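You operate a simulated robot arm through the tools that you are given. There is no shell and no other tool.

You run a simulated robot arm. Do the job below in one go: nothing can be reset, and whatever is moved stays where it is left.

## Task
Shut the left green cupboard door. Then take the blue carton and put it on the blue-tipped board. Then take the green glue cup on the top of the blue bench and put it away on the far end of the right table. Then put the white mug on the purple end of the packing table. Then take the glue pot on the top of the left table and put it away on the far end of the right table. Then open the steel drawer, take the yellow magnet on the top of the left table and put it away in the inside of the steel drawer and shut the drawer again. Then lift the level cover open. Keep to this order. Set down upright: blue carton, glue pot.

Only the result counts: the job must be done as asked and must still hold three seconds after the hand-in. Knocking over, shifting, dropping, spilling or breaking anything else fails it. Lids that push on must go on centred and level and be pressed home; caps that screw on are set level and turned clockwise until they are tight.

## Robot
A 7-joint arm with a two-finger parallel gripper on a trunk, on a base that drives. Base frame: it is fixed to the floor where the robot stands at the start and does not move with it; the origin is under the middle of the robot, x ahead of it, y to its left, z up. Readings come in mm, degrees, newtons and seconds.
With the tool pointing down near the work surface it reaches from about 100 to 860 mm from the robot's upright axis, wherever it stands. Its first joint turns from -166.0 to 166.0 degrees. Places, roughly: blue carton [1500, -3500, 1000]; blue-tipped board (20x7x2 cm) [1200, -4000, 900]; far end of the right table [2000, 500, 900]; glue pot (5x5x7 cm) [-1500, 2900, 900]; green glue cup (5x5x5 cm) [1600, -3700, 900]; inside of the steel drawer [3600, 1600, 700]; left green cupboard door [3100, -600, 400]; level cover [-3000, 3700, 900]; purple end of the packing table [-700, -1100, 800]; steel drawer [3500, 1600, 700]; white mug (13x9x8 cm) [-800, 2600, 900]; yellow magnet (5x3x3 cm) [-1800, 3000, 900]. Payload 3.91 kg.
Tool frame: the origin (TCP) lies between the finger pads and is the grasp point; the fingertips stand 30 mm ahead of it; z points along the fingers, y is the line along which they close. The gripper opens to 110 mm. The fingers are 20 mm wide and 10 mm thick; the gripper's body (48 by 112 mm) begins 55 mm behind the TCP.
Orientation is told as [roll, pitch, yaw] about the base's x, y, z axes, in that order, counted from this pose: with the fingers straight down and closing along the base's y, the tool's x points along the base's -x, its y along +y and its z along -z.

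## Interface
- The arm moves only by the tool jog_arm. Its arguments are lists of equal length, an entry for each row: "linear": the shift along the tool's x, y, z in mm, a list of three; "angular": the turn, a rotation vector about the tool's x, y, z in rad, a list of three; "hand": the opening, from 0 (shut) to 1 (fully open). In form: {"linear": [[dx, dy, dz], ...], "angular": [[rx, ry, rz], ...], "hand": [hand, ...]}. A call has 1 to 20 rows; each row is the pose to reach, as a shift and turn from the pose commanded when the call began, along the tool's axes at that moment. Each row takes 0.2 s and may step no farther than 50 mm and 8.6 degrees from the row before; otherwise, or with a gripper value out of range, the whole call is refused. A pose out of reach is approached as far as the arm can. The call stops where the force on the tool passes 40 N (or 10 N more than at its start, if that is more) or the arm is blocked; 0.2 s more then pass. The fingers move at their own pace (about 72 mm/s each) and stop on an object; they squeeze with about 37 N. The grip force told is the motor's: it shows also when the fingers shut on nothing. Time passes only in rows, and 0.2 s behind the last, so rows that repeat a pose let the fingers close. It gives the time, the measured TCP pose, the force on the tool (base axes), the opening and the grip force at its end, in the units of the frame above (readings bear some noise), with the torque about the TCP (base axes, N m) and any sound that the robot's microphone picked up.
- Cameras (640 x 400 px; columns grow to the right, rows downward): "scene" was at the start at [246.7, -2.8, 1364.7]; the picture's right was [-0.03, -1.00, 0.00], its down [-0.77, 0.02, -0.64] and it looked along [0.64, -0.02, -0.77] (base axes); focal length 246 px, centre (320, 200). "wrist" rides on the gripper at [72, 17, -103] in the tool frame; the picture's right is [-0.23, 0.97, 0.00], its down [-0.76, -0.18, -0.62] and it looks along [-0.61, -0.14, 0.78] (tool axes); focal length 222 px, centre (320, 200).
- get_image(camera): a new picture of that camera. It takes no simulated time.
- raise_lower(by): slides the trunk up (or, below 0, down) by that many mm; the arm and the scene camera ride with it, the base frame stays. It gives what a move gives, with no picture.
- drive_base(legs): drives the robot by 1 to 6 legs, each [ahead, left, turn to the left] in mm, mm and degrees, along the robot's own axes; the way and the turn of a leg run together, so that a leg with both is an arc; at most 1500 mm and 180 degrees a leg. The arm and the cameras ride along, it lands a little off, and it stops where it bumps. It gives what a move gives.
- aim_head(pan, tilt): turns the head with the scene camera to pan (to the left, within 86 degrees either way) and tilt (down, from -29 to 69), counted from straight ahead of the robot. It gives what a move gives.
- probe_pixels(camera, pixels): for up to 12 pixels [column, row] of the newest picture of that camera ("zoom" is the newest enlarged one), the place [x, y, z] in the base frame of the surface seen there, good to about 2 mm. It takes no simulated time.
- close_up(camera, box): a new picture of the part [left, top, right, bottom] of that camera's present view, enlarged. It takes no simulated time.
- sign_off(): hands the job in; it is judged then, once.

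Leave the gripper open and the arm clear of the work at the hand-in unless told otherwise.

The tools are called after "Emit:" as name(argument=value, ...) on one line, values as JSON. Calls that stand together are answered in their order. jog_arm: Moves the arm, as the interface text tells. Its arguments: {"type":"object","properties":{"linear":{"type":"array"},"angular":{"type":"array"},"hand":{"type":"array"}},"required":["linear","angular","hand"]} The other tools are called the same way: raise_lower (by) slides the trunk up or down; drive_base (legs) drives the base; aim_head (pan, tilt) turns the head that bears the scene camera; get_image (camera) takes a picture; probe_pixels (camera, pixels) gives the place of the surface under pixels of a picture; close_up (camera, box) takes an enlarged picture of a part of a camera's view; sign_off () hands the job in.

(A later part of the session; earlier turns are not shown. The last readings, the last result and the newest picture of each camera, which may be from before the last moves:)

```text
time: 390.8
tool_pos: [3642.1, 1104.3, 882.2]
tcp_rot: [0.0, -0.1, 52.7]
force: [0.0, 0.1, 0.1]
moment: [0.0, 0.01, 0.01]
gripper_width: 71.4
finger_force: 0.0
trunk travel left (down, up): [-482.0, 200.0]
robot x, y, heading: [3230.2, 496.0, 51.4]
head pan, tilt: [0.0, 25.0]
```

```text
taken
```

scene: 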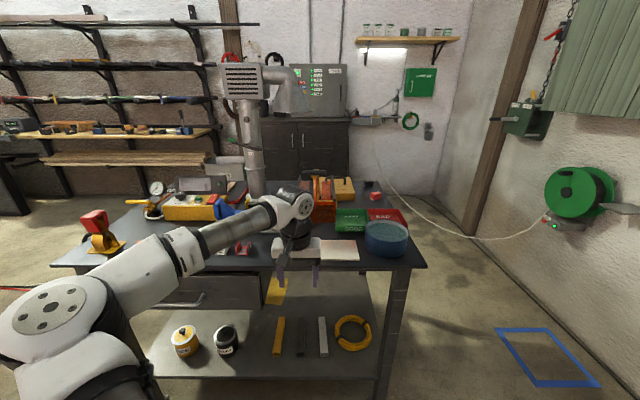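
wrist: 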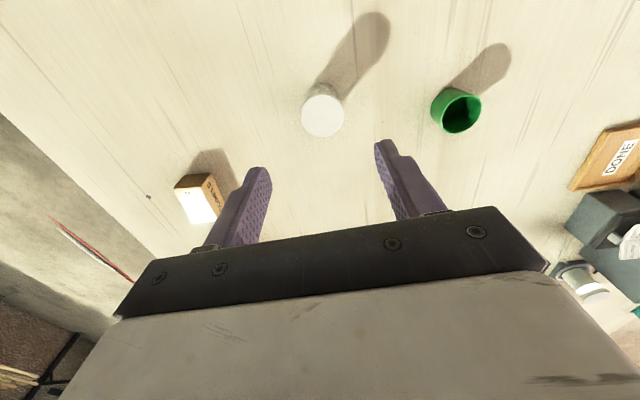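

The drawer handle shows at (190,303). I zoom and probe it.

Emit:
close_up(camera="scene", box=[120, 240, 290, 350])

Emit:
probe_pixels(camera="scene", pixels=[[190, 305], [205, 297], [220, 285], [262, 285], [262, 305], [225, 305], [60, 265], [270, 268], [420, 266], [205, 304]])

```text
3.64 times, centred on (205, 295) of scene
```

zoom: 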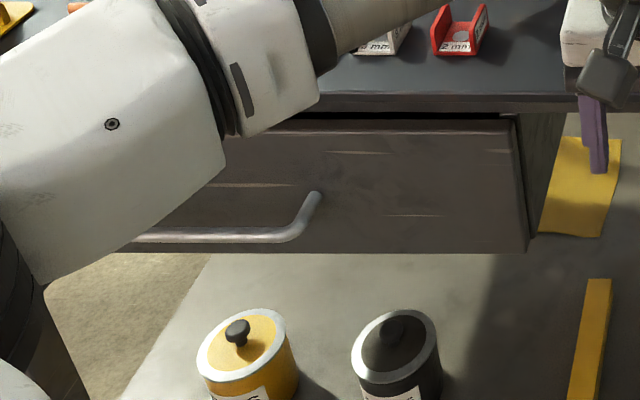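

```text
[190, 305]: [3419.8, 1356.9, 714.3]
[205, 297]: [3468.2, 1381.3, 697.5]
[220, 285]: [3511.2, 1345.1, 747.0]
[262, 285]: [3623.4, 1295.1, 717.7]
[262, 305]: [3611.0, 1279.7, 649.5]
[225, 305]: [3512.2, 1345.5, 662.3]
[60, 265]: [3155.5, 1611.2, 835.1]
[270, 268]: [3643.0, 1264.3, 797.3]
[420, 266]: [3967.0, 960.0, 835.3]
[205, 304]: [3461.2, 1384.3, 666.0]
```

The drawer face passes (3512,1345); its bar handle stands 48 mm proud at z≈714. I'll hook the bar from above with shut, 30°-tilted fingers and pull by driving back. First I bring the tool in and left, tilt it and shut it.

Emit:
jog_arm(linear=[[30, 30, 0], [60, 65, 0], [90, 100, 0], [120, 135, 0], [150, 170, 0], [175, 205, 0], [190, 240, 0]], angular=[[0, -0.075, 0], [0, -0.15, 0], [0, -0.225, 0], [0, -0.3, 0], [0, -0.375, 0], [0, -0.45, 0], [0, -0.523, 0]], hand=[0.4, 0, 0, 0, 0, 0, 0])

Emit:
get_image(camera="scene")

```text
time: 392.4
tool_pos: [3345.6, 1096.7, 878.8]
tcp_rot: [0.5, -29.9, 51.2]
force: [-0.4, 1.0, -0.2]
moment: [0.02, -0.01, 0.0]
gripper_width: 0.1
finger_force: 36.7
trunk travel left (down, up): [-482.0, 200.0]
robot x, y, heading: [3226.9, 496.6, 51.4]
head pan, tilt: [0.0, 25.0]
```

```text
taken
```

scene: 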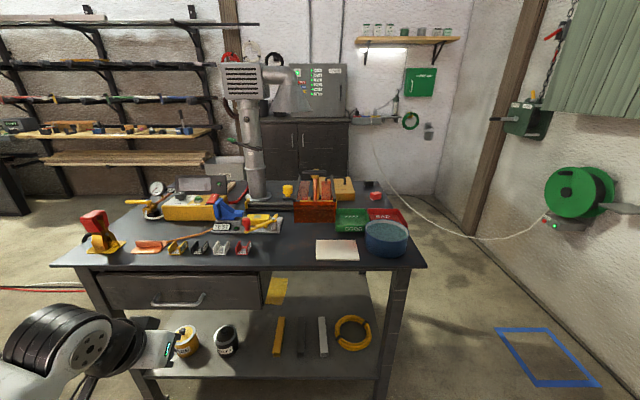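

Now I have a clear view of the drawer. I zoom and probe the handle.

Emit:
close_up(camera="scene", box=[80, 240, 280, 340])

```text
3.20 times, centred on (180, 290) of scene
```

zoom: 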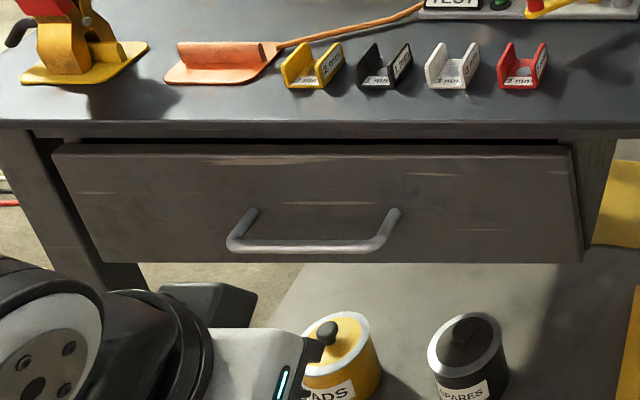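

Emit:
probe_pixels(camera="zoom", pixels=[[240, 245], [310, 246], [380, 241], [250, 212], [395, 211], [310, 205], [55, 150], [570, 150], [580, 260], [120, 255], [310, 130], [310, 122]])

```text
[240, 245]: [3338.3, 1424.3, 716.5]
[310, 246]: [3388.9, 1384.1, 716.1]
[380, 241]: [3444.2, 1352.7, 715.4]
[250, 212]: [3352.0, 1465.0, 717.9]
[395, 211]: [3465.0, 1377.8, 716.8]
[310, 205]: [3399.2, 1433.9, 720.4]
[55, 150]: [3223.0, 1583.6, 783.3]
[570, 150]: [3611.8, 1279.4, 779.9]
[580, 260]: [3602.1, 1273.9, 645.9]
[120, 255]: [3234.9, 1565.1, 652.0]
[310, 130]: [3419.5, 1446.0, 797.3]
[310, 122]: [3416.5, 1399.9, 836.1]
```

Bar from (3338,1424) to (3444,1353), z 716; gap behind it about 34 mm; the desk's edge overhangs 16 mm. I drive so the fingertips stand about 110 mm in front of the drawer face, then lower to z≈761, between bar and desk.

Emit:
drive_base(legs=[[172, 146, 0.5]])

Emit:
raise_lower(by=-117)

Emit:
aim_head(pan=30, tilt=35)

Emit:
get_image(camera="scene")

Emit:
get_image(camera="wrist")

```text
time: 394.2
tool_pos: [3330.8, 1330.1, 879.1]
tcp_rot: [0.1, -30.1, 52.0]
force: [-0.1, 0.2, 0.2]
moment: [0.01, 0.01, -0.01]
gripper_width: 0.0
finger_force: 37.2
trunk travel left (down, up): [-482.0, 200.0]
robot x, y, heading: [3218.6, 722.8, 51.7]
head pan, tilt: [0.0, 25.0]
```

```text
time: 395.7
tool_pos: [3341.7, 1334.9, 756.0]
tcp_rot: [0.5, -29.2, 50.7]
force: [0.4, -0.6, 0.3]
moment: [0.01, 0.02, -0.01]
gripper_width: 0.0
finger_force: 36.8
trunk travel left (down, up): [-365.0, 317.0]
robot x, y, heading: [3218.6, 726.3, 52.1]
head pan, tilt: [0.0, 25.0]
```

```text
time: 396.6
tool_pos: [3342.1, 1333.8, 757.1]
tcp_rot: [0.3, -29.4, 50.8]
force: [0.0, -0.8, -0.5]
moment: [0.0, -0.03, 0.03]
gripper_width: 0.0
finger_force: 37.0
trunk travel left (down, up): [-365.0, 317.0]
robot x, y, heading: [3218.8, 722.9, 52.0]
head pan, tilt: [30.0, 35.0]
```

```text
taken
```

scene: 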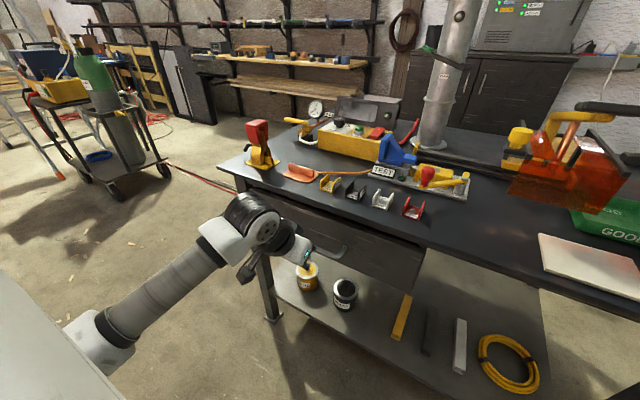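

```text
taken
```

wrist: 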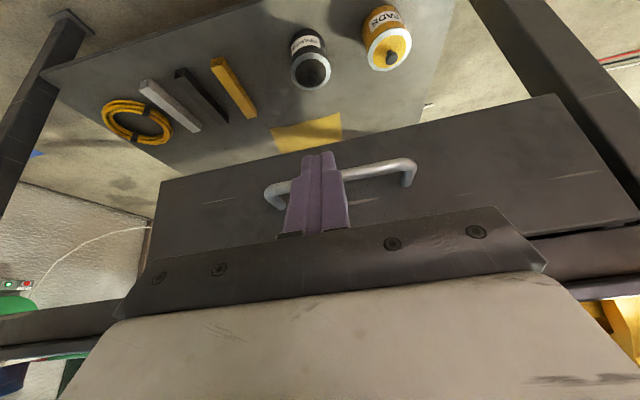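

The shut fingers stand above and in front of the bar, between its posts. I rise 7 mm, move inward 84 mm over the gap, watching for contact.

Emit:
jog_arm(linear=[[-3.4, 0, -6.1], [-28, 0.6, 8], [-52, 1.2, 21], [-76.6, 1.8, 35.1], [-76.6, 1.8, 35.1]], angular=[[0, 0, 0], [0, 0, 0], [0, 0, 0], [0, 0, 0], [0, 0, 0]], hand=[0, 0, 0, 0, 0])

Emit:
get_image(camera="wrist")

Emit:
close_up(camera="scene", box=[220, 170, 440, 310])

```text
time: 397.8
tool_pos: [3381.8, 1395.2, 769.8]
tcp_rot: [0.2, -30.2, 52.1]
force: [0.5, 0.0, -0.6]
moment: [-0.03, -0.01, -0.02]
gripper_width: 0.0
finger_force: 36.7
trunk travel left (down, up): [-365.0, 317.0]
robot x, y, heading: [3218.7, 721.5, 52.1]
head pan, tilt: [30.0, 35.0]
```

```text
taken
```

wrist: 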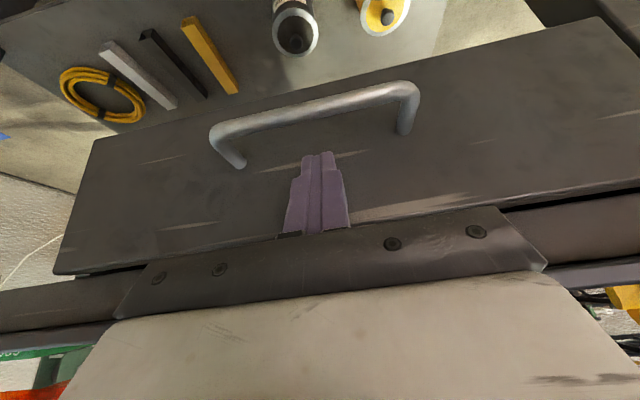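

```text
2.86 times, centred on (330, 240) of scene
```

zoom: 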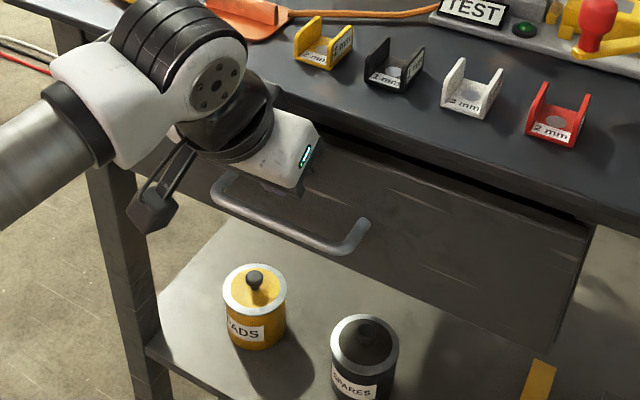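

The tip is inside the bar line. I go 11 mm further inward, then straight down 36 mm behind the bar.

Emit:
jog_arm(linear=[[-9.5, 0, 5.5], [-3, 0, 16.7], [3.4, 0, 27.6], [8.6, 0, 36.6], [8.6, 0, 36.6]], angular=[[0, 0, 0], [0, 0, 0], [0, 0, 0], [0, 0, 0], [0, 0, 0]], hand=[0, 0, 0, 0, 0])

Emit:
get_image(camera="wrist")

Emit:
close_up(camera="scene", box=[220, 170, 440, 310])

```text
time: 399.0
tool_pos: [3388.4, 1404.3, 734.9]
tcp_rot: [0.1, -30.1, 52.1]
force: [-0.7, -0.6, 0.6]
moment: [0.0, 0.0, -0.01]
gripper_width: 0.1
finger_force: 36.8
trunk travel left (down, up): [-365.0, 317.0]
robot x, y, heading: [3221.2, 722.8, 52.0]
head pan, tilt: [30.0, 35.0]
```

```text
taken
```

wrist: 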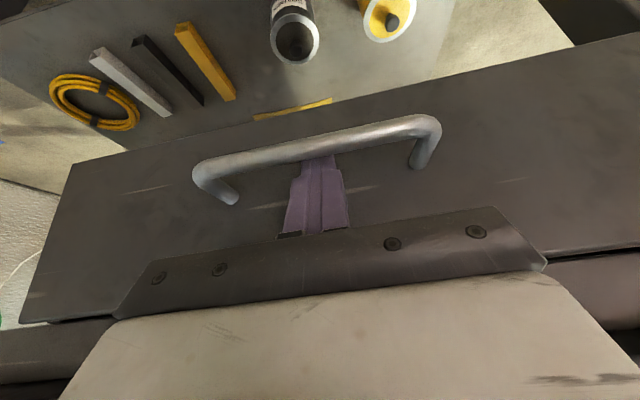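

```text
2.86 times, centred on (330, 240) of scene
```

zoom: 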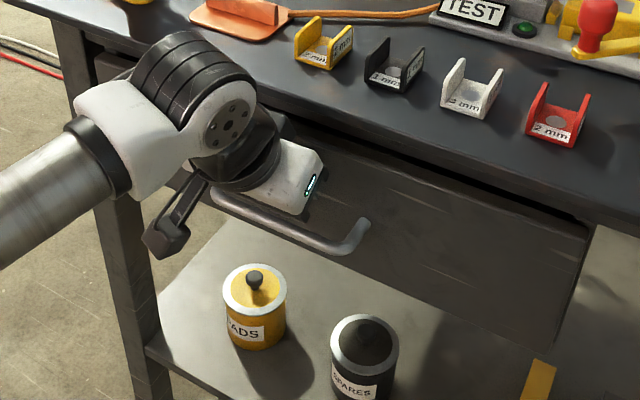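

The tip is hidden behind the bar: hooked. I go 4 mm deeper, then pull outward 40 mm with the arm to feel the drawer.

Emit:
jog_arm(linear=[[2, 0, 3.5], [10.6, 0, -1.5], [19.3, 0, -6.6], [28, 0, -11.6], [36.6, 0, -16.6], [36.6, 0, -16.6]], angular=[[0, 0, 0], [0, 0, 0], [0, 0, 0], [0, 0, 0], [0, 0, 0], [0, 0, 0]], hand=[0, 0, 0, 0, 0, 0])

Emit:
get_image(camera="wrist")

Emit:
close_up(camera="scene", box=[220, 170, 440, 310])

```text
time: 400.4
tool_pos: [3363.7, 1373.9, 731.2]
tcp_rot: [0.2, -30.1, 52.1]
force: [-0.7, 0.2, 0.2]
moment: [0.02, -0.03, 0.01]
gripper_width: 0.2
finger_force: 36.5
trunk travel left (down, up): [-365.0, 317.0]
robot x, y, heading: [3216.0, 722.7, 52.0]
head pan, tilt: [30.0, 35.0]
```

```text
taken
```

wrist: 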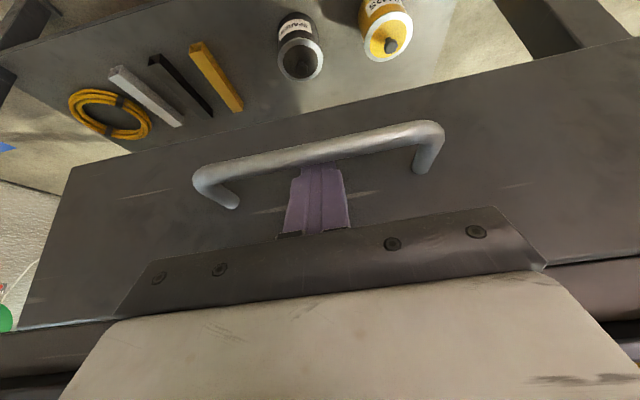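

```text
2.86 times, centred on (330, 240) of scene
```

zoom: 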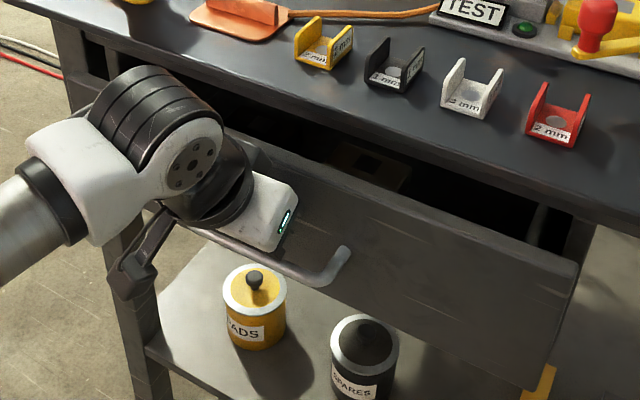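

The drawer slides easily. I drive straight back 220 mm to open it further.

Emit:
drive_base(legs=[[-220, 0, 0]])

Emit:
get_image(camera="scene")

Emit:
get_image(camera="wrist")

```text
time: 402.1
tool_pos: [3226.1, 1198.6, 730.9]
tcp_rot: [0.2, -30.0, 52.2]
force: [-0.5, 0.1, -0.2]
moment: [0.0, 0.01, 0.02]
gripper_width: 0.0
finger_force: 36.6
trunk travel left (down, up): [-365.0, 317.0]
robot x, y, heading: [3083.3, 552.4, 52.1]
head pan, tilt: [30.0, 35.0]
```

```text
taken
```

scene: 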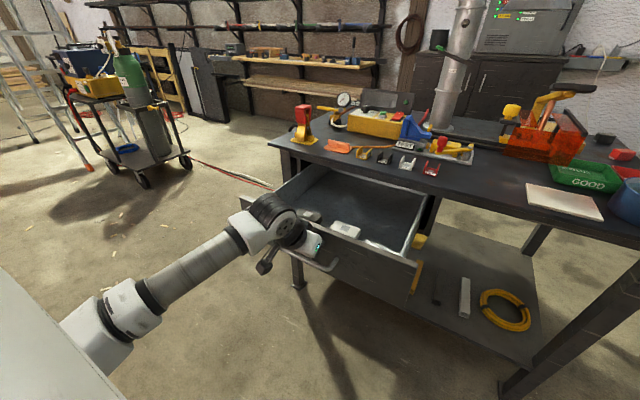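

```text
taken
```

wrist: 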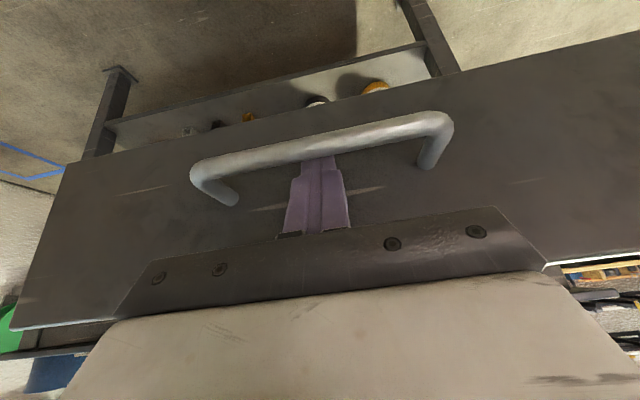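

The drawer is open about 250 mm. I unhook: 6 mm inward, then straight up.

Emit:
jog_arm(linear=[[-5.2, 0, 3], [-15, 0, -14], [-35, 0, -49], [-57, 0, -84], [-57, 0, -84]], angular=[[0, 0, 0], [0, 0, 0], [0, 0, 0], [0, 0, 0], [0, 0, 0]], hand=[0, 0, 0, 0, 0])

Emit:
raise_lower(by=200)

Emit:
get_image(camera="scene")

```text
time: 403.3
tool_pos: [3229.4, 1204.3, 834.9]
tcp_rot: [0.1, -30.1, 52.1]
force: [-0.2, 0.2, -0.8]
moment: [0.04, 0.0, 0.0]
gripper_width: 0.0
finger_force: 37.2
trunk travel left (down, up): [-365.0, 317.0]
robot x, y, heading: [3085.8, 547.0, 52.0]
head pan, tilt: [30.0, 35.0]
```

```text
time: 405.5
tool_pos: [3230.0, 1205.5, 1033.0]
tcp_rot: [0.1, -30.1, 52.1]
force: [0.5, 0.3, -0.1]
moment: [0.04, 0.0, 0.02]
gripper_width: 0.1
finger_force: 37.9
trunk travel left (down, up): [-565.0, 117.0]
robot x, y, heading: [3080.7, 555.4, 52.1]
head pan, tilt: [30.0, 35.0]
```

```text
taken
```

scene: 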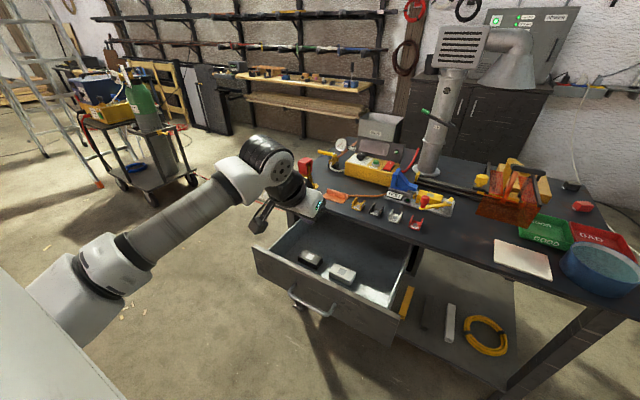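

I can see into the drawer. I zoom and probe its inside and edges.

Emit:
close_up(camera="scene", box=[240, 200, 430, 330])

Emit:
probe_pixels(camera="scene", pixels=[[258, 248], [393, 318], [410, 248], [370, 275], [385, 290], [340, 245], [312, 260], [342, 274], [360, 260], [285, 225], [300, 238]])

```text
3.08 times, centred on (335, 265) of scene
```

zoom: 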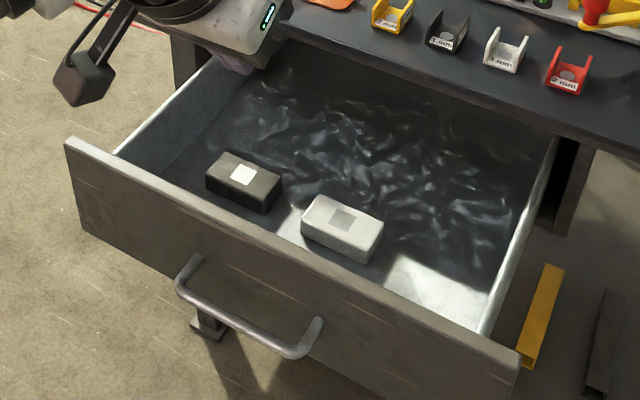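

```text
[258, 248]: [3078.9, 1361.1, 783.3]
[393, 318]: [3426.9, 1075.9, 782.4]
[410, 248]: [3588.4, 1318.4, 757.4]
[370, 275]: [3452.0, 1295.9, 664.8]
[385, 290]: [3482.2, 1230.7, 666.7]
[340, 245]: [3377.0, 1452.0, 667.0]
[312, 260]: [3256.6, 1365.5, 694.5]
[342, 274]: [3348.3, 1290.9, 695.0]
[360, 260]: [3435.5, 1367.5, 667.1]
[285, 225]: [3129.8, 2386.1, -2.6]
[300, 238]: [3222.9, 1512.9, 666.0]
```

The drawer's floor is at z 666, free on its right side around (3437,1267). Now for the magnet. I straighten the tool, raise the trunk, and drive back by the known route.

Emit:
raise_lower(by=117)

Emit:
jog_arm(linear=[[0, 0, 0], [0, 0, 0], [0, 0, 0], [0, 0, 0]], angular=[[0, 0.13, 0], [0, 0.26, 0], [0, 0.39, 0], [0, 0.523, 0]], hand=[0.3, 0.5, 0.5, 0.5])

Emit:
drive_base(legs=[[-745, -223, 0], [0, 0, 90]])

Emit:
aim_head(pan=0, tilt=32)

Emit:
get_image(camera="scene")

```text
time: 407.0
tool_pos: [3230.0, 1204.9, 1149.5]
tcp_rot: [0.2, -30.2, 52.0]
force: [-1.0, -0.9, 0.2]
moment: [-0.02, 0.01, 0.02]
gripper_width: 0.2
finger_force: 36.8
trunk travel left (down, up): [-682.0, 0.0]
robot x, y, heading: [3086.3, 550.8, 52.3]
head pan, tilt: [30.0, 35.0]
```

```text
time: 408.0
tool_pos: [3228.6, 1205.9, 1151.2]
tcp_rot: [0.1, 0.1, 52.2]
force: [-0.7, 0.0, -0.1]
moment: [-0.04, 0.0, 0.02]
gripper_width: 55.1
finger_force: 0.1
trunk travel left (down, up): [-682.0, 0.0]
robot x, y, heading: [3080.7, 552.5, 52.5]
head pan, tilt: [30.0, 35.0]
```

```text
time: 416.1
tool_pos: [2140.9, -49.5, 1151.0]
tcp_rot: [0.2, -0.1, 144.1]
force: [0.7, -0.1, 0.1]
moment: [0.04, 0.02, 0.02]
gripper_width: 55.2
finger_force: 0.0
trunk travel left (down, up): [-682.0, 0.0]
robot x, y, heading: [2800.4, -173.0, 143.8]
head pan, tilt: [30.0, 35.0]
```

```text
time: 417.1
tool_pos: [2141.3, -48.5, 1150.5]
tcp_rot: [0.1, -0.2, 144.2]
force: [-0.1, -0.4, 0.5]
moment: [-0.01, -0.01, 0.03]
gripper_width: 54.7
finger_force: 0.0
trunk travel left (down, up): [-682.0, 0.0]
robot x, y, heading: [2801.8, -176.5, 144.1]
head pan, tilt: [0.0, 32.0]
```

```text
taken
```

scene: 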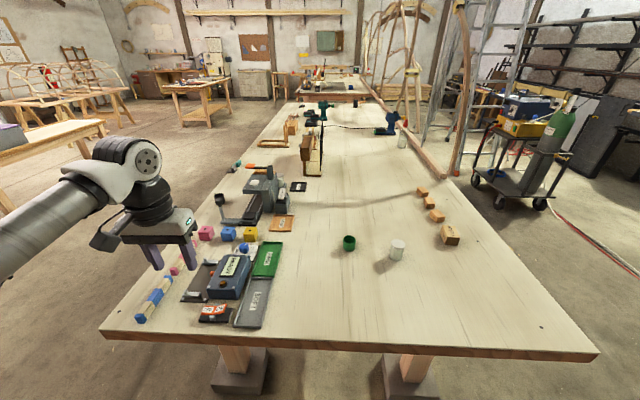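

Cup and pot stand well. I now drive the known way back: left along the gap, then ahead down the aisle toward the left table.

Emit:
drive_base(legs=[[0, 0, -2], [0, 1380, 0], [1340, 50, 0], [1340, 50, 0], [1340, 50, 0], [1300, 50, 0]])

Emit:
get_image(camera="scene")

```text
time: 453.2
tool_pos: [-3045.7, 1864.7, 1150.8]
tcp_rot: [0.1, -0.2, 146.1]
force: [1.1, 0.2, -0.1]
moment: [-0.04, 0.01, -0.02]
gripper_width: 54.8
finger_force: 0.0
trunk travel left (down, up): [-682.0, 0.0]
robot x, y, heading: [-2381.9, 1761.9, 145.7]
head pan, tilt: [0.0, 32.0]
```

```text
taken
```

scene: 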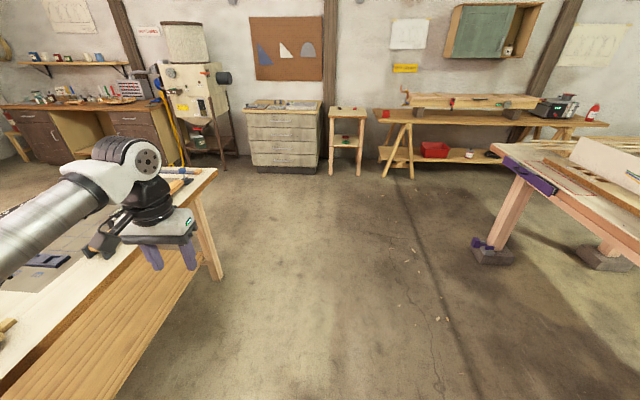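

I turn right 94° to face the left table.

Emit:
drive_base(legs=[[0, 0, -94]])

Emit:
get_image(camera="scene")

```text
time: 457.8
tool_pos: [-2209.6, 2410.1, 1150.3]
tcp_rot: [0.1, -0.1, 49.9]
force: [-0.5, 0.2, -0.8]
moment: [-0.02, 0.02, 0.0]
gripper_width: 55.0
finger_force: 0.0
trunk travel left (down, up): [-682.0, 0.0]
robot x, y, heading: [-2384.6, 1762.4, 49.7]
head pan, tilt: [0.0, 32.0]
```

```text
taken
```

scene: 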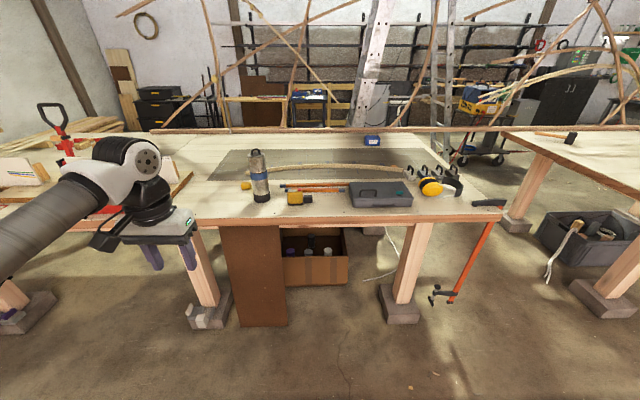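

The yellow magnet shows at (246,186) left of the flask. I zoom and probe it.

Emit:
close_up(camera="scene", box=[180, 140, 320, 230])

Emit:
probe_pixels(camera="scene", pixels=[[246, 186], [242, 187], [250, 185], [260, 190], [260, 152], [190, 180], [210, 200], [193, 172], [230, 175]])

```text
4.44 times, centred on (250, 185) of scene
```

zoom: 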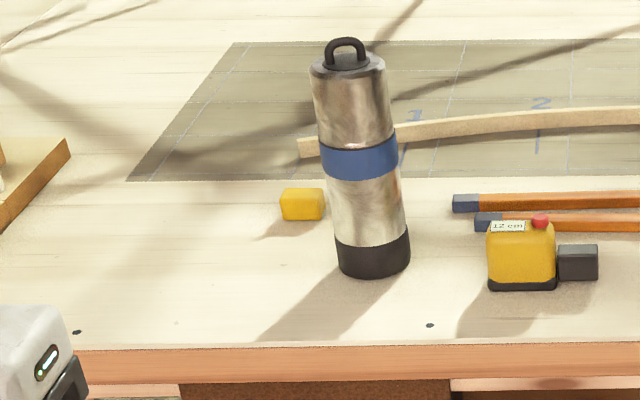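

```text
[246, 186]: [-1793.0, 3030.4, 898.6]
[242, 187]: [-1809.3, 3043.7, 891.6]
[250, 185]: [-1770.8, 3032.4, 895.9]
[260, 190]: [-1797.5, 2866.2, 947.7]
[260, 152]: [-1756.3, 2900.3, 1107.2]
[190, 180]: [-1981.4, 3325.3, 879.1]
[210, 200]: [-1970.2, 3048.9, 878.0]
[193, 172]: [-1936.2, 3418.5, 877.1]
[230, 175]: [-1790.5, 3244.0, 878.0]
```

Emit:
probe_pixels(camera="scene", pixels=[[50, 105], [65, 125], [65, 160], [20, 170], [190, 172], [110, 150], [45, 120]])

Emit:
close_up(camera="scene", box=[0, 80, 220, 240])

```text
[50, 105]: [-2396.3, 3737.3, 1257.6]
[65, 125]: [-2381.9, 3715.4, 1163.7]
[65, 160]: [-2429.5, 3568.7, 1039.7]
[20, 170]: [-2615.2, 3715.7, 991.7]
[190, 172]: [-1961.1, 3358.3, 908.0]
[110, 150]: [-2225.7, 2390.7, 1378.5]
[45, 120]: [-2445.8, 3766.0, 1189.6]
```

```text
2.50 times, centred on (110, 160) of scene
```

zoom: 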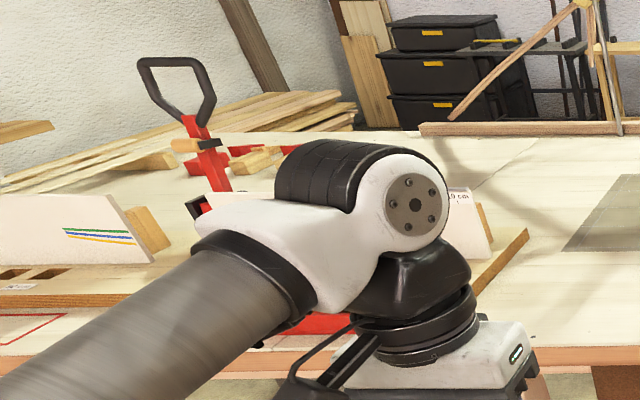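

The red jack (z 1257) is far off at (-2400,3737). I bring the tool to the middle and then drive so that the magnet is straight ahead.

Emit:
jog_arm(linear=[[0, -45, 0], [0, -90, 0], [0, -135, 0], [0, -180, 0], [0, -225, 0], [0, -270, 0]], angular=[[0, 0, 0], [0, 0, 0], [0, 0, 0], [0, 0, 0], [0, 0, 0], [0, 0, 0]], hand=[0.6, 0.6, 0.6, 0.6, 0.6, 0.6])

Emit:
drive_base(legs=[[464, 347, 1.5]])

Emit:
get_image(camera="scene")

Emit:
get_image(camera="wrist")

```text
time: 459.2
tool_pos: [-2003.3, 2235.5, 1145.8]
tcp_rot: [0.3, -0.1, 50.0]
force: [0.6, -0.3, 1.0]
moment: [0.02, 0.01, 0.0]
gripper_width: 66.2
finger_force: 0.1
trunk travel left (down, up): [-682.0, 0.0]
robot x, y, heading: [-2384.0, 1764.2, 49.8]
head pan, tilt: [0.0, 32.0]
```

```text
time: 462.5
tool_pos: [-1991.6, 2815.0, 1148.5]
tcp_rot: [0.1, -0.1, 51.1]
force: [0.0, 0.8, -0.5]
moment: [-0.03, -0.04, 0.0]
gripper_width: 66.0
finger_force: 0.1
trunk travel left (down, up): [-682.0, 0.0]
robot x, y, heading: [-2359.0, 2329.0, 51.2]
head pan, tilt: [0.0, 32.0]
```

```text
taken
```

scene: 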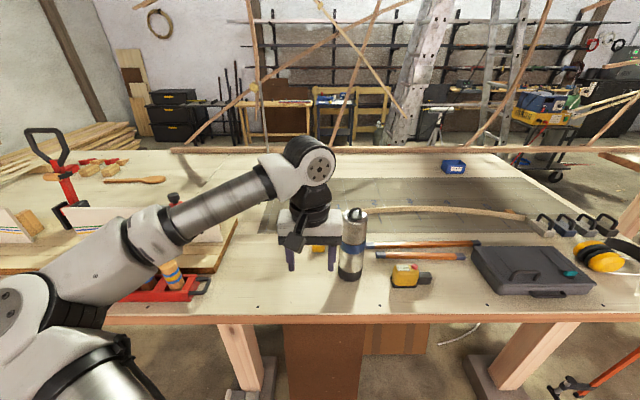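

```text
taken
```

wrist: 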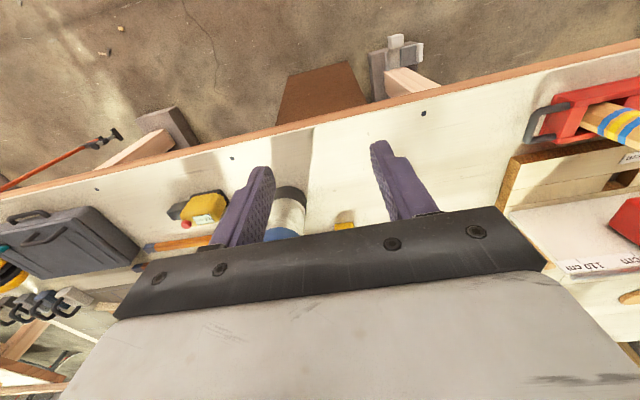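

I raise 20 mm and move ahead 305 mm, passing left of the flask above its height, to hover over the magnet.

Emit:
jog_arm(linear=[[0, 0, -20], [-48, 0, -20], [-96, 0, -20], [-144, -3, -20], [-192, -8, -20], [-240, -12, -20], [-288, -15, -20], [-305, -16, -20]], angular=[[0, 0, 0], [0, 0, 0], [0, 0, 0], [0, 0, 0], [0, 0, 0], [0, 0, 0], [0, 0, 0], [0, 0, 0]], hand=[0.6, 0.6, 0.6, 0.6, 0.6, 0.6, 0.6, 0.6])

Emit:
get_image(camera="wrist")

Emit:
get_image(camera="scene")

```text
time: 464.3
tool_pos: [-1788.9, 3041.8, 1171.7]
tcp_rot: [0.2, -0.1, 51.0]
force: [-0.2, 0.9, 0.7]
moment: [0.02, -0.02, -0.02]
gripper_width: 66.3
finger_force: 0.0
trunk travel left (down, up): [-682.0, 0.0]
robot x, y, heading: [-2359.6, 2332.6, 51.0]
head pan, tilt: [0.0, 32.0]
```

```text
taken
```

wrist: 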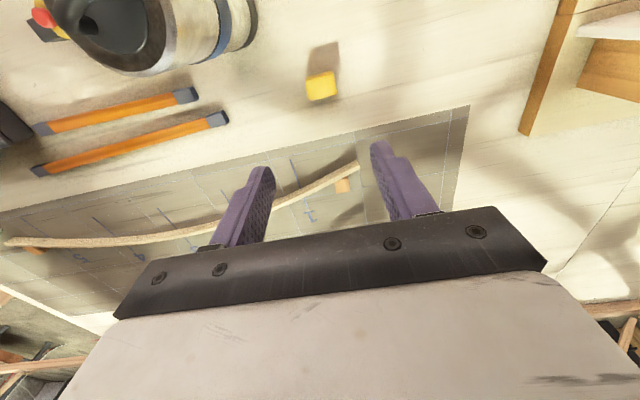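

```text
taken
```

scene: 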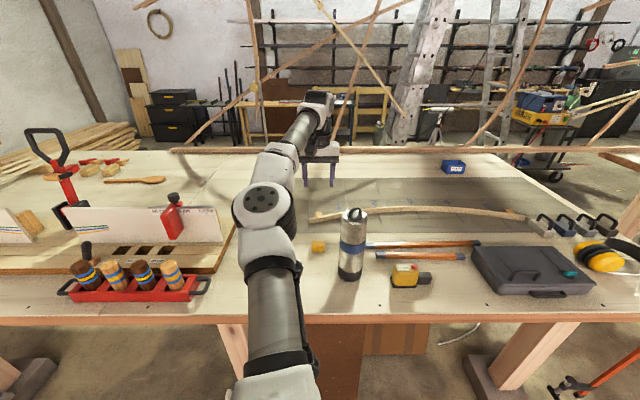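

Emit:
close_up(camera="wrist", box=[280, 50, 370, 120])

Emit:
probe_pixels(camera="zoom", pixels=[[160, 150], [335, 125], [170, 280], [340, 255], [250, 200]])

```text
5.71 times, centred on (325, 85) of wrist
```

zoom: 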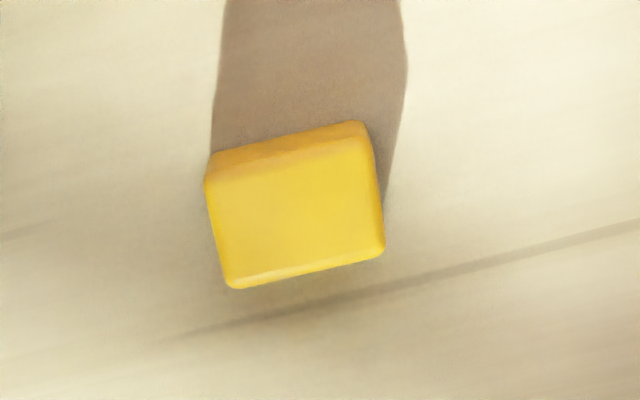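

```text
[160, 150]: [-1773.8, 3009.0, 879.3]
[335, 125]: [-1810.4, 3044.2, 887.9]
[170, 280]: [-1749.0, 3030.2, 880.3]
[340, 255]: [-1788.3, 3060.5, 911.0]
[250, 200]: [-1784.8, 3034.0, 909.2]
```

Emit:
probe_pixels(camera="zoom", pixels=[[217, 190], [362, 160], [236, 278], [374, 246], [300, 215]])

```text
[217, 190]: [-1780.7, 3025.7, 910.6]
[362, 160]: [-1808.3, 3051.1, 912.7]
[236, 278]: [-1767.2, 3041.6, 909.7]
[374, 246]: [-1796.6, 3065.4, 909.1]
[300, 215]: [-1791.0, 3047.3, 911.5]
```

Magnet centre (-1788,3046), long side along the closing axis. I go down to z 962 first.

Emit:
jog_arm(linear=[[-3.6, 2, 0], [-3.6, 2, 45], [-3.6, 2, 90], [-3.6, 2, 135], [-3.6, 2, 180], [-3.6, 2, 210], [-3.6, 2, 210]], angular=[[0, 0, 0], [0, 0, 0.02], [0, 0, 0.04], [0, 0, 0.06], [0, 0, 0.06], [0, 0, 0.06], [0, 0, 0.06]], hand=[0.7, 0.7, 0.7, 0.7, 0.7, 0.7, 0.7])

Emit:
get_image(camera="wrist")

Emit:
get_image(camera="scene")

```text
time: 465.9
tool_pos: [-1787.9, 3045.5, 960.0]
tcp_rot: [0.3, -0.2, 47.5]
force: [-0.1, 0.0, 0.4]
moment: [-0.02, 0.03, 0.0]
gripper_width: 77.0
finger_force: 0.0
trunk travel left (down, up): [-682.0, 0.0]
robot x, y, heading: [-2362.9, 2331.5, 50.9]
head pan, tilt: [0.0, 32.0]
```

```text
taken
```

wrist: 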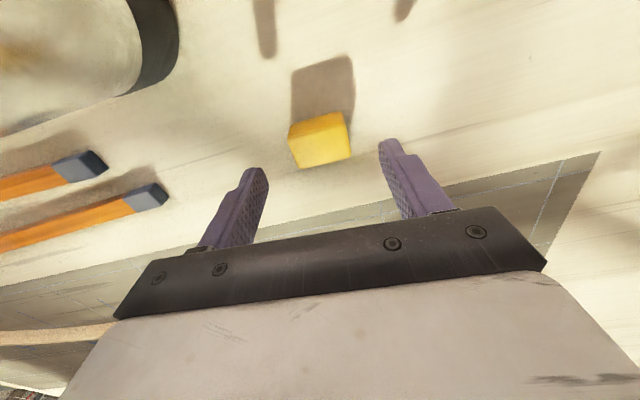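

```text
taken
```

scene: 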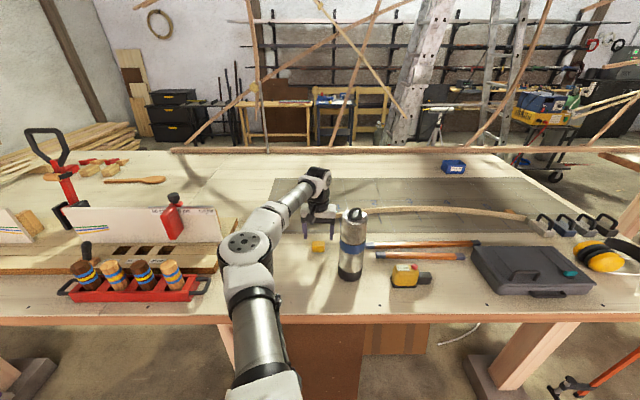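

Aligned. I go down 47 mm and close.

Emit:
jog_arm(linear=[[0, 0, 25], [0, 0, 42], [0, 0, 47], [0, 0, 47], [0, 0, 47], [0, 0, 47], [0, 0, 47]], angular=[[0, 0, 0], [0, 0, 0], [0, 0, 0], [0, 0, 0], [0, 0, 0], [0, 0, 0], [0, 0, 0]], hand=[0.7, 0.7, 0.7, 0.3, 0.3, 0.3, 0.3])

Emit:
get_image(camera="wrist")

```text
time: 467.5
tool_pos: [-1788.3, 3046.0, 912.5]
tcp_rot: [0.0, -0.1, 47.8]
force: [-0.4, 0.8, 1.2]
moment: [-0.01, -0.07, 0.04]
gripper_width: 45.1
finger_force: 36.6
trunk travel left (down, up): [-682.0, 0.0]
robot x, y, heading: [-2359.3, 2332.2, 51.4]
head pan, tilt: [0.0, 32.0]
```

```text
taken
```

wrist: 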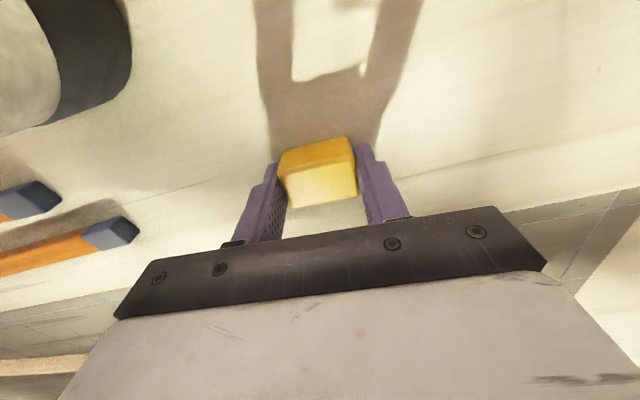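

Gripped at 45 mm. I lift straight up 258 mm, well above the flask, then drive back.

Emit:
jog_arm(linear=[[0, 0, -45], [0, 0, -90], [0, 0, -135], [0, 0, -180], [0, 0, -225], [0, 0, -258]], angular=[[0, 0, 0], [0, 0, 0], [0, 0, 0], [0, 0, 0], [0, 0, 0], [0, 0, 0]], hand=[0.3, 0.3, 0.3, 0.3, 0.3, 0.3])

Emit:
get_image(camera="scene")

```text
time: 468.9
tool_pos: [-1787.3, 3043.9, 1170.1]
tcp_rot: [0.1, -0.1, 47.6]
force: [0.3, -0.8, -1.7]
moment: [0.02, 0.0, 0.01]
gripper_width: 44.8
finger_force: 37.1
trunk travel left (down, up): [-682.0, 0.0]
robot x, y, heading: [-2359.8, 2331.7, 51.0]
head pan, tilt: [0.0, 32.0]
```

```text
taken
```

scene: 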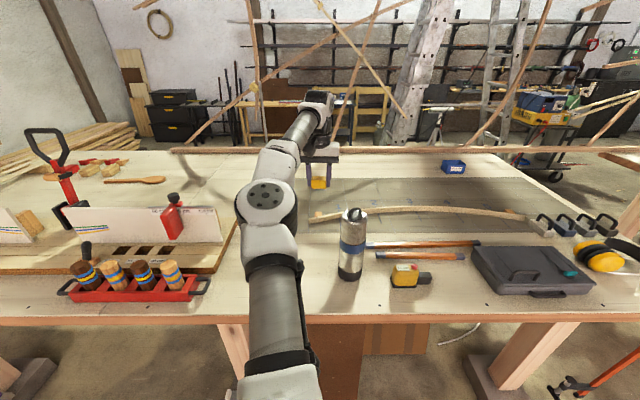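

I drive back 420, then right 970, then draw the arm in.

Emit:
drive_base(legs=[[-420, 0, 0], [0, -970, 0]])

Emit:
jog_arm(linear=[[45, 0, 10], [90, 0, 20], [135, 0, 30], [170, 0, 40]], angular=[[0, 0, 0], [0, 0, 0], [0, 0, 0], [0, 0, 0]], hand=[0.3, 0.3, 0.3, 0.3])

Emit:
get_image(camera="scene")

```text
time: 478.9
tool_pos: [-1311.0, 2096.3, 1169.5]
tcp_rot: [0.2, -0.1, 46.8]
force: [0.2, 0.7, -2.5]
moment: [-0.03, 0.0, -0.01]
gripper_width: 44.5
finger_force: 36.9
trunk travel left (down, up): [-682.0, 0.0]
robot x, y, heading: [-1896.7, 1393.7, 50.0]
head pan, tilt: [0.0, 32.0]
```

```text
time: 479.9
tool_pos: [-1426.7, 1971.4, 1129.7]
tcp_rot: [0.0, -0.2, 46.9]
force: [1.1, -0.5, -2.3]
moment: [0.0, -0.05, 0.01]
gripper_width: 44.4
finger_force: 37.3
trunk travel left (down, up): [-682.0, 0.0]
robot x, y, heading: [-1895.2, 1393.7, 49.9]
head pan, tilt: [0.0, 32.0]
```

```text
taken
```

scene: 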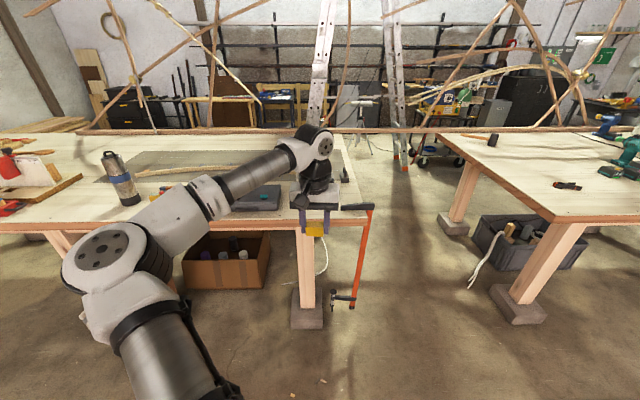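

I turn left 92° and drive backwards down the aisle again.

Emit:
drive_base(legs=[[0, 0, 92], [-1490, -86, 0], [-1490, -86, 0], [-1490, -86, 0], [-130, 0, 0]])

Emit:
get_image(camera="scene")

```text
time: 505.8
tool_pos: [1293.1, -654.3, 1130.5]
tcp_rot: [0.1, -0.3, 140.0]
force: [0.4, 0.2, -0.7]
moment: [0.0, 0.05, 0.0]
gripper_width: 44.9
finger_force: 37.1
trunk travel left (down, up): [-682.0, 0.0]
robot x, y, heading: [1898.3, -1089.9, 143.5]
head pan, tilt: [0.0, 32.0]
```

```text
taken
```

scene: 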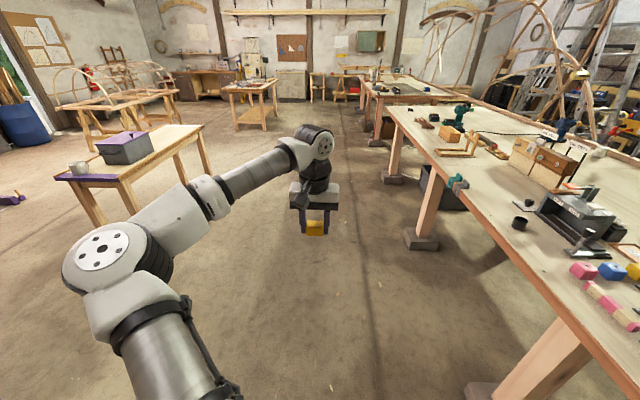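

I continue right through the gap to (2797,-173).

Emit:
drive_base(legs=[[-177, -1272, -1.5], [0, 0, -90]])

Emit:
get_image(camera="scene")

```text
time: 519.9
tool_pos: [3254.7, 422.1, 1129.1]
tcp_rot: [0.1, -0.1, 48.7]
force: [-0.2, -0.2, -1.2]
moment: [0.0, -0.03, -0.01]
gripper_width: 44.7
finger_force: 36.5
trunk travel left (down, up): [-682.0, 0.0]
robot x, y, heading: [2806.4, -171.5, 52.3]
head pan, tilt: [0.0, 32.0]
```

```text
taken
```

scene: 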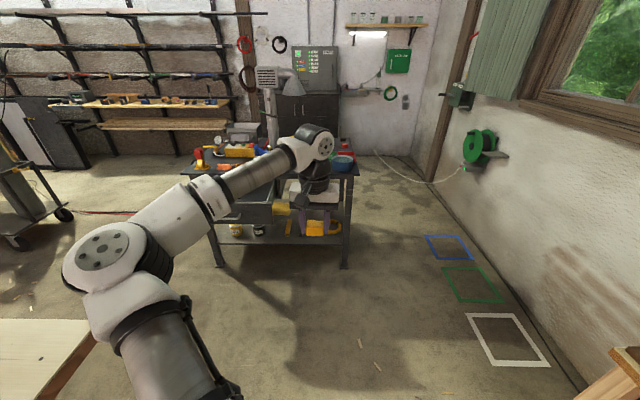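

I drive 741 ahead and 225 left to the open drawer.

Emit:
drive_base(legs=[[741, 225, 0]])

Emit:
aim_head(pan=15, tilt=38)

Emit:
get_image(camera="scene")

Emit:
get_image(camera="wrist")

```text
time: 524.1
tool_pos: [3523.0, 1159.7, 1129.2]
tcp_rot: [0.2, -0.1, 49.2]
force: [0.0, -0.4, -1.3]
moment: [-0.02, -0.02, -0.02]
gripper_width: 44.7
finger_force: 36.6
trunk travel left (down, up): [-682.0, 0.0]
robot x, y, heading: [3078.9, 557.0, 52.4]
head pan, tilt: [0.0, 32.0]
```

```text
time: 524.9
tool_pos: [3522.4, 1159.7, 1129.3]
tcp_rot: [0.2, -0.2, 49.2]
force: [0.1, 0.3, -1.3]
moment: [-0.01, -0.01, 0.02]
gripper_width: 44.7
finger_force: 36.7
trunk travel left (down, up): [-682.0, 0.0]
robot x, y, heading: [3080.8, 559.9, 52.4]
head pan, tilt: [15.0, 38.0]
```

```text
taken
```

scene: 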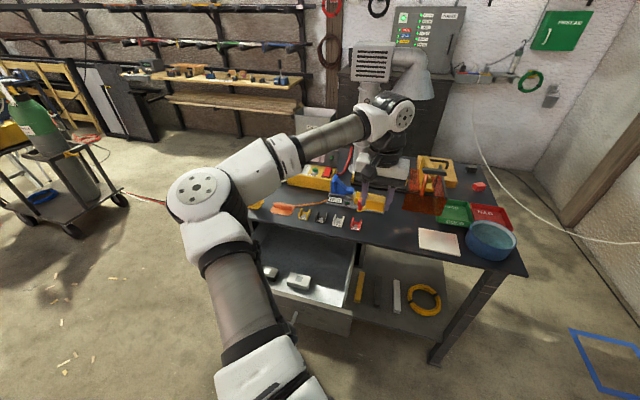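

```text
taken
```

wrist: 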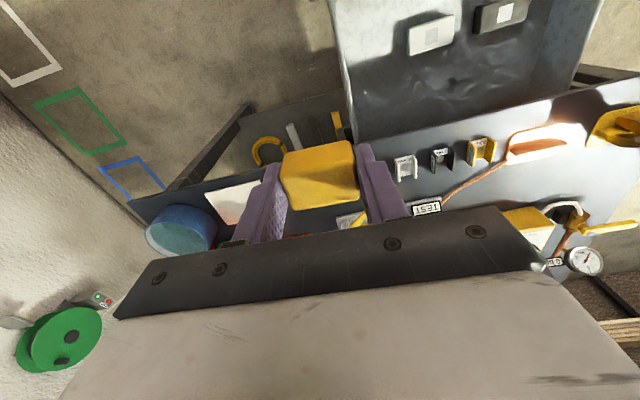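

I move left 135 and ahead 25, over the drawer's free right part, staying high.

Emit:
jog_arm(linear=[[-8, 45, 0], [-16, 90, 0], [-25, 135, 0], [-25, 135, 0]], angular=[[0, 0, -0.02], [0, 0, -0.04], [0, 0, -0.05], [0, 0, -0.05]], hand=[0.3, 0.3, 0.3, 0.3])

Emit:
get_image(camera="wrist")

Emit:
get_image(camera="scene")

```text
time: 525.9
tool_pos: [3436.9, 1265.2, 1129.2]
tcp_rot: [0.1, -0.1, 52.1]
force: [-0.4, 0.4, -2.1]
moment: [0.03, 0.0, -0.06]
gripper_width: 44.6
finger_force: 37.0
trunk travel left (down, up): [-682.0, 0.0]
robot x, y, heading: [3080.7, 561.5, 52.5]
head pan, tilt: [15.0, 38.0]
```

```text
taken
```

wrist: 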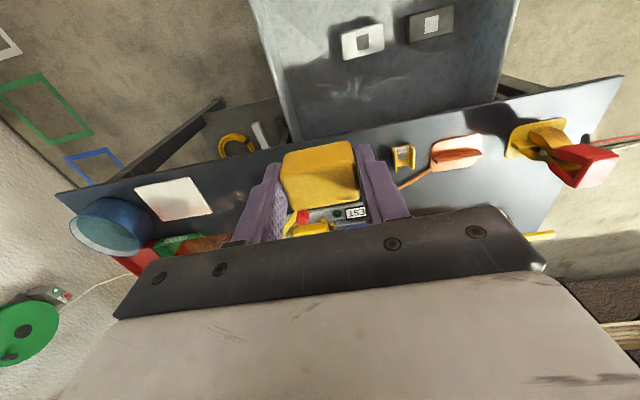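

```text
taken
```

scene: 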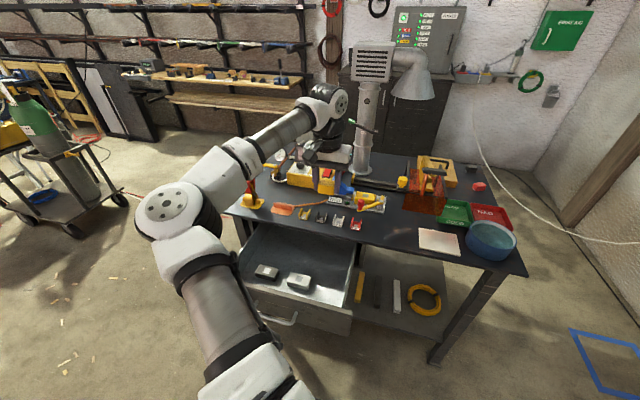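

I check the drawer's place once more.

Emit:
close_up(camera="scene", box=[230, 210, 380, 340])

Emit:
probe_pixels(camera="scene", pixels=[[345, 316], [358, 240], [350, 300], [325, 275], [338, 285], [299, 280], [268, 271], [325, 250], [330, 300], [255, 285], [340, 230]])

```text
3.08 times, centred on (305, 275) of scene
```

zoom: 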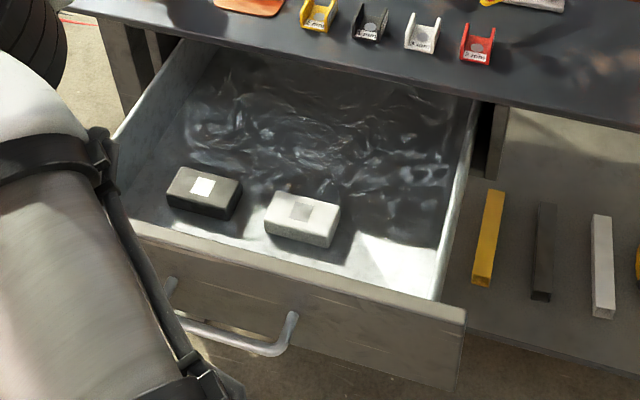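

```text
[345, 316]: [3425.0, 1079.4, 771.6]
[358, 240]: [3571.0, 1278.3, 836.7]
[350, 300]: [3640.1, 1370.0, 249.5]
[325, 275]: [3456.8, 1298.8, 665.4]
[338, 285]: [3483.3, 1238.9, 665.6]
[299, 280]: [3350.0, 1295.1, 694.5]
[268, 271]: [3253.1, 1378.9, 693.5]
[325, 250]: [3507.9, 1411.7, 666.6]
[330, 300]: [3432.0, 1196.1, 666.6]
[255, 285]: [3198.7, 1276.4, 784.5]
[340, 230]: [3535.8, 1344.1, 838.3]
```

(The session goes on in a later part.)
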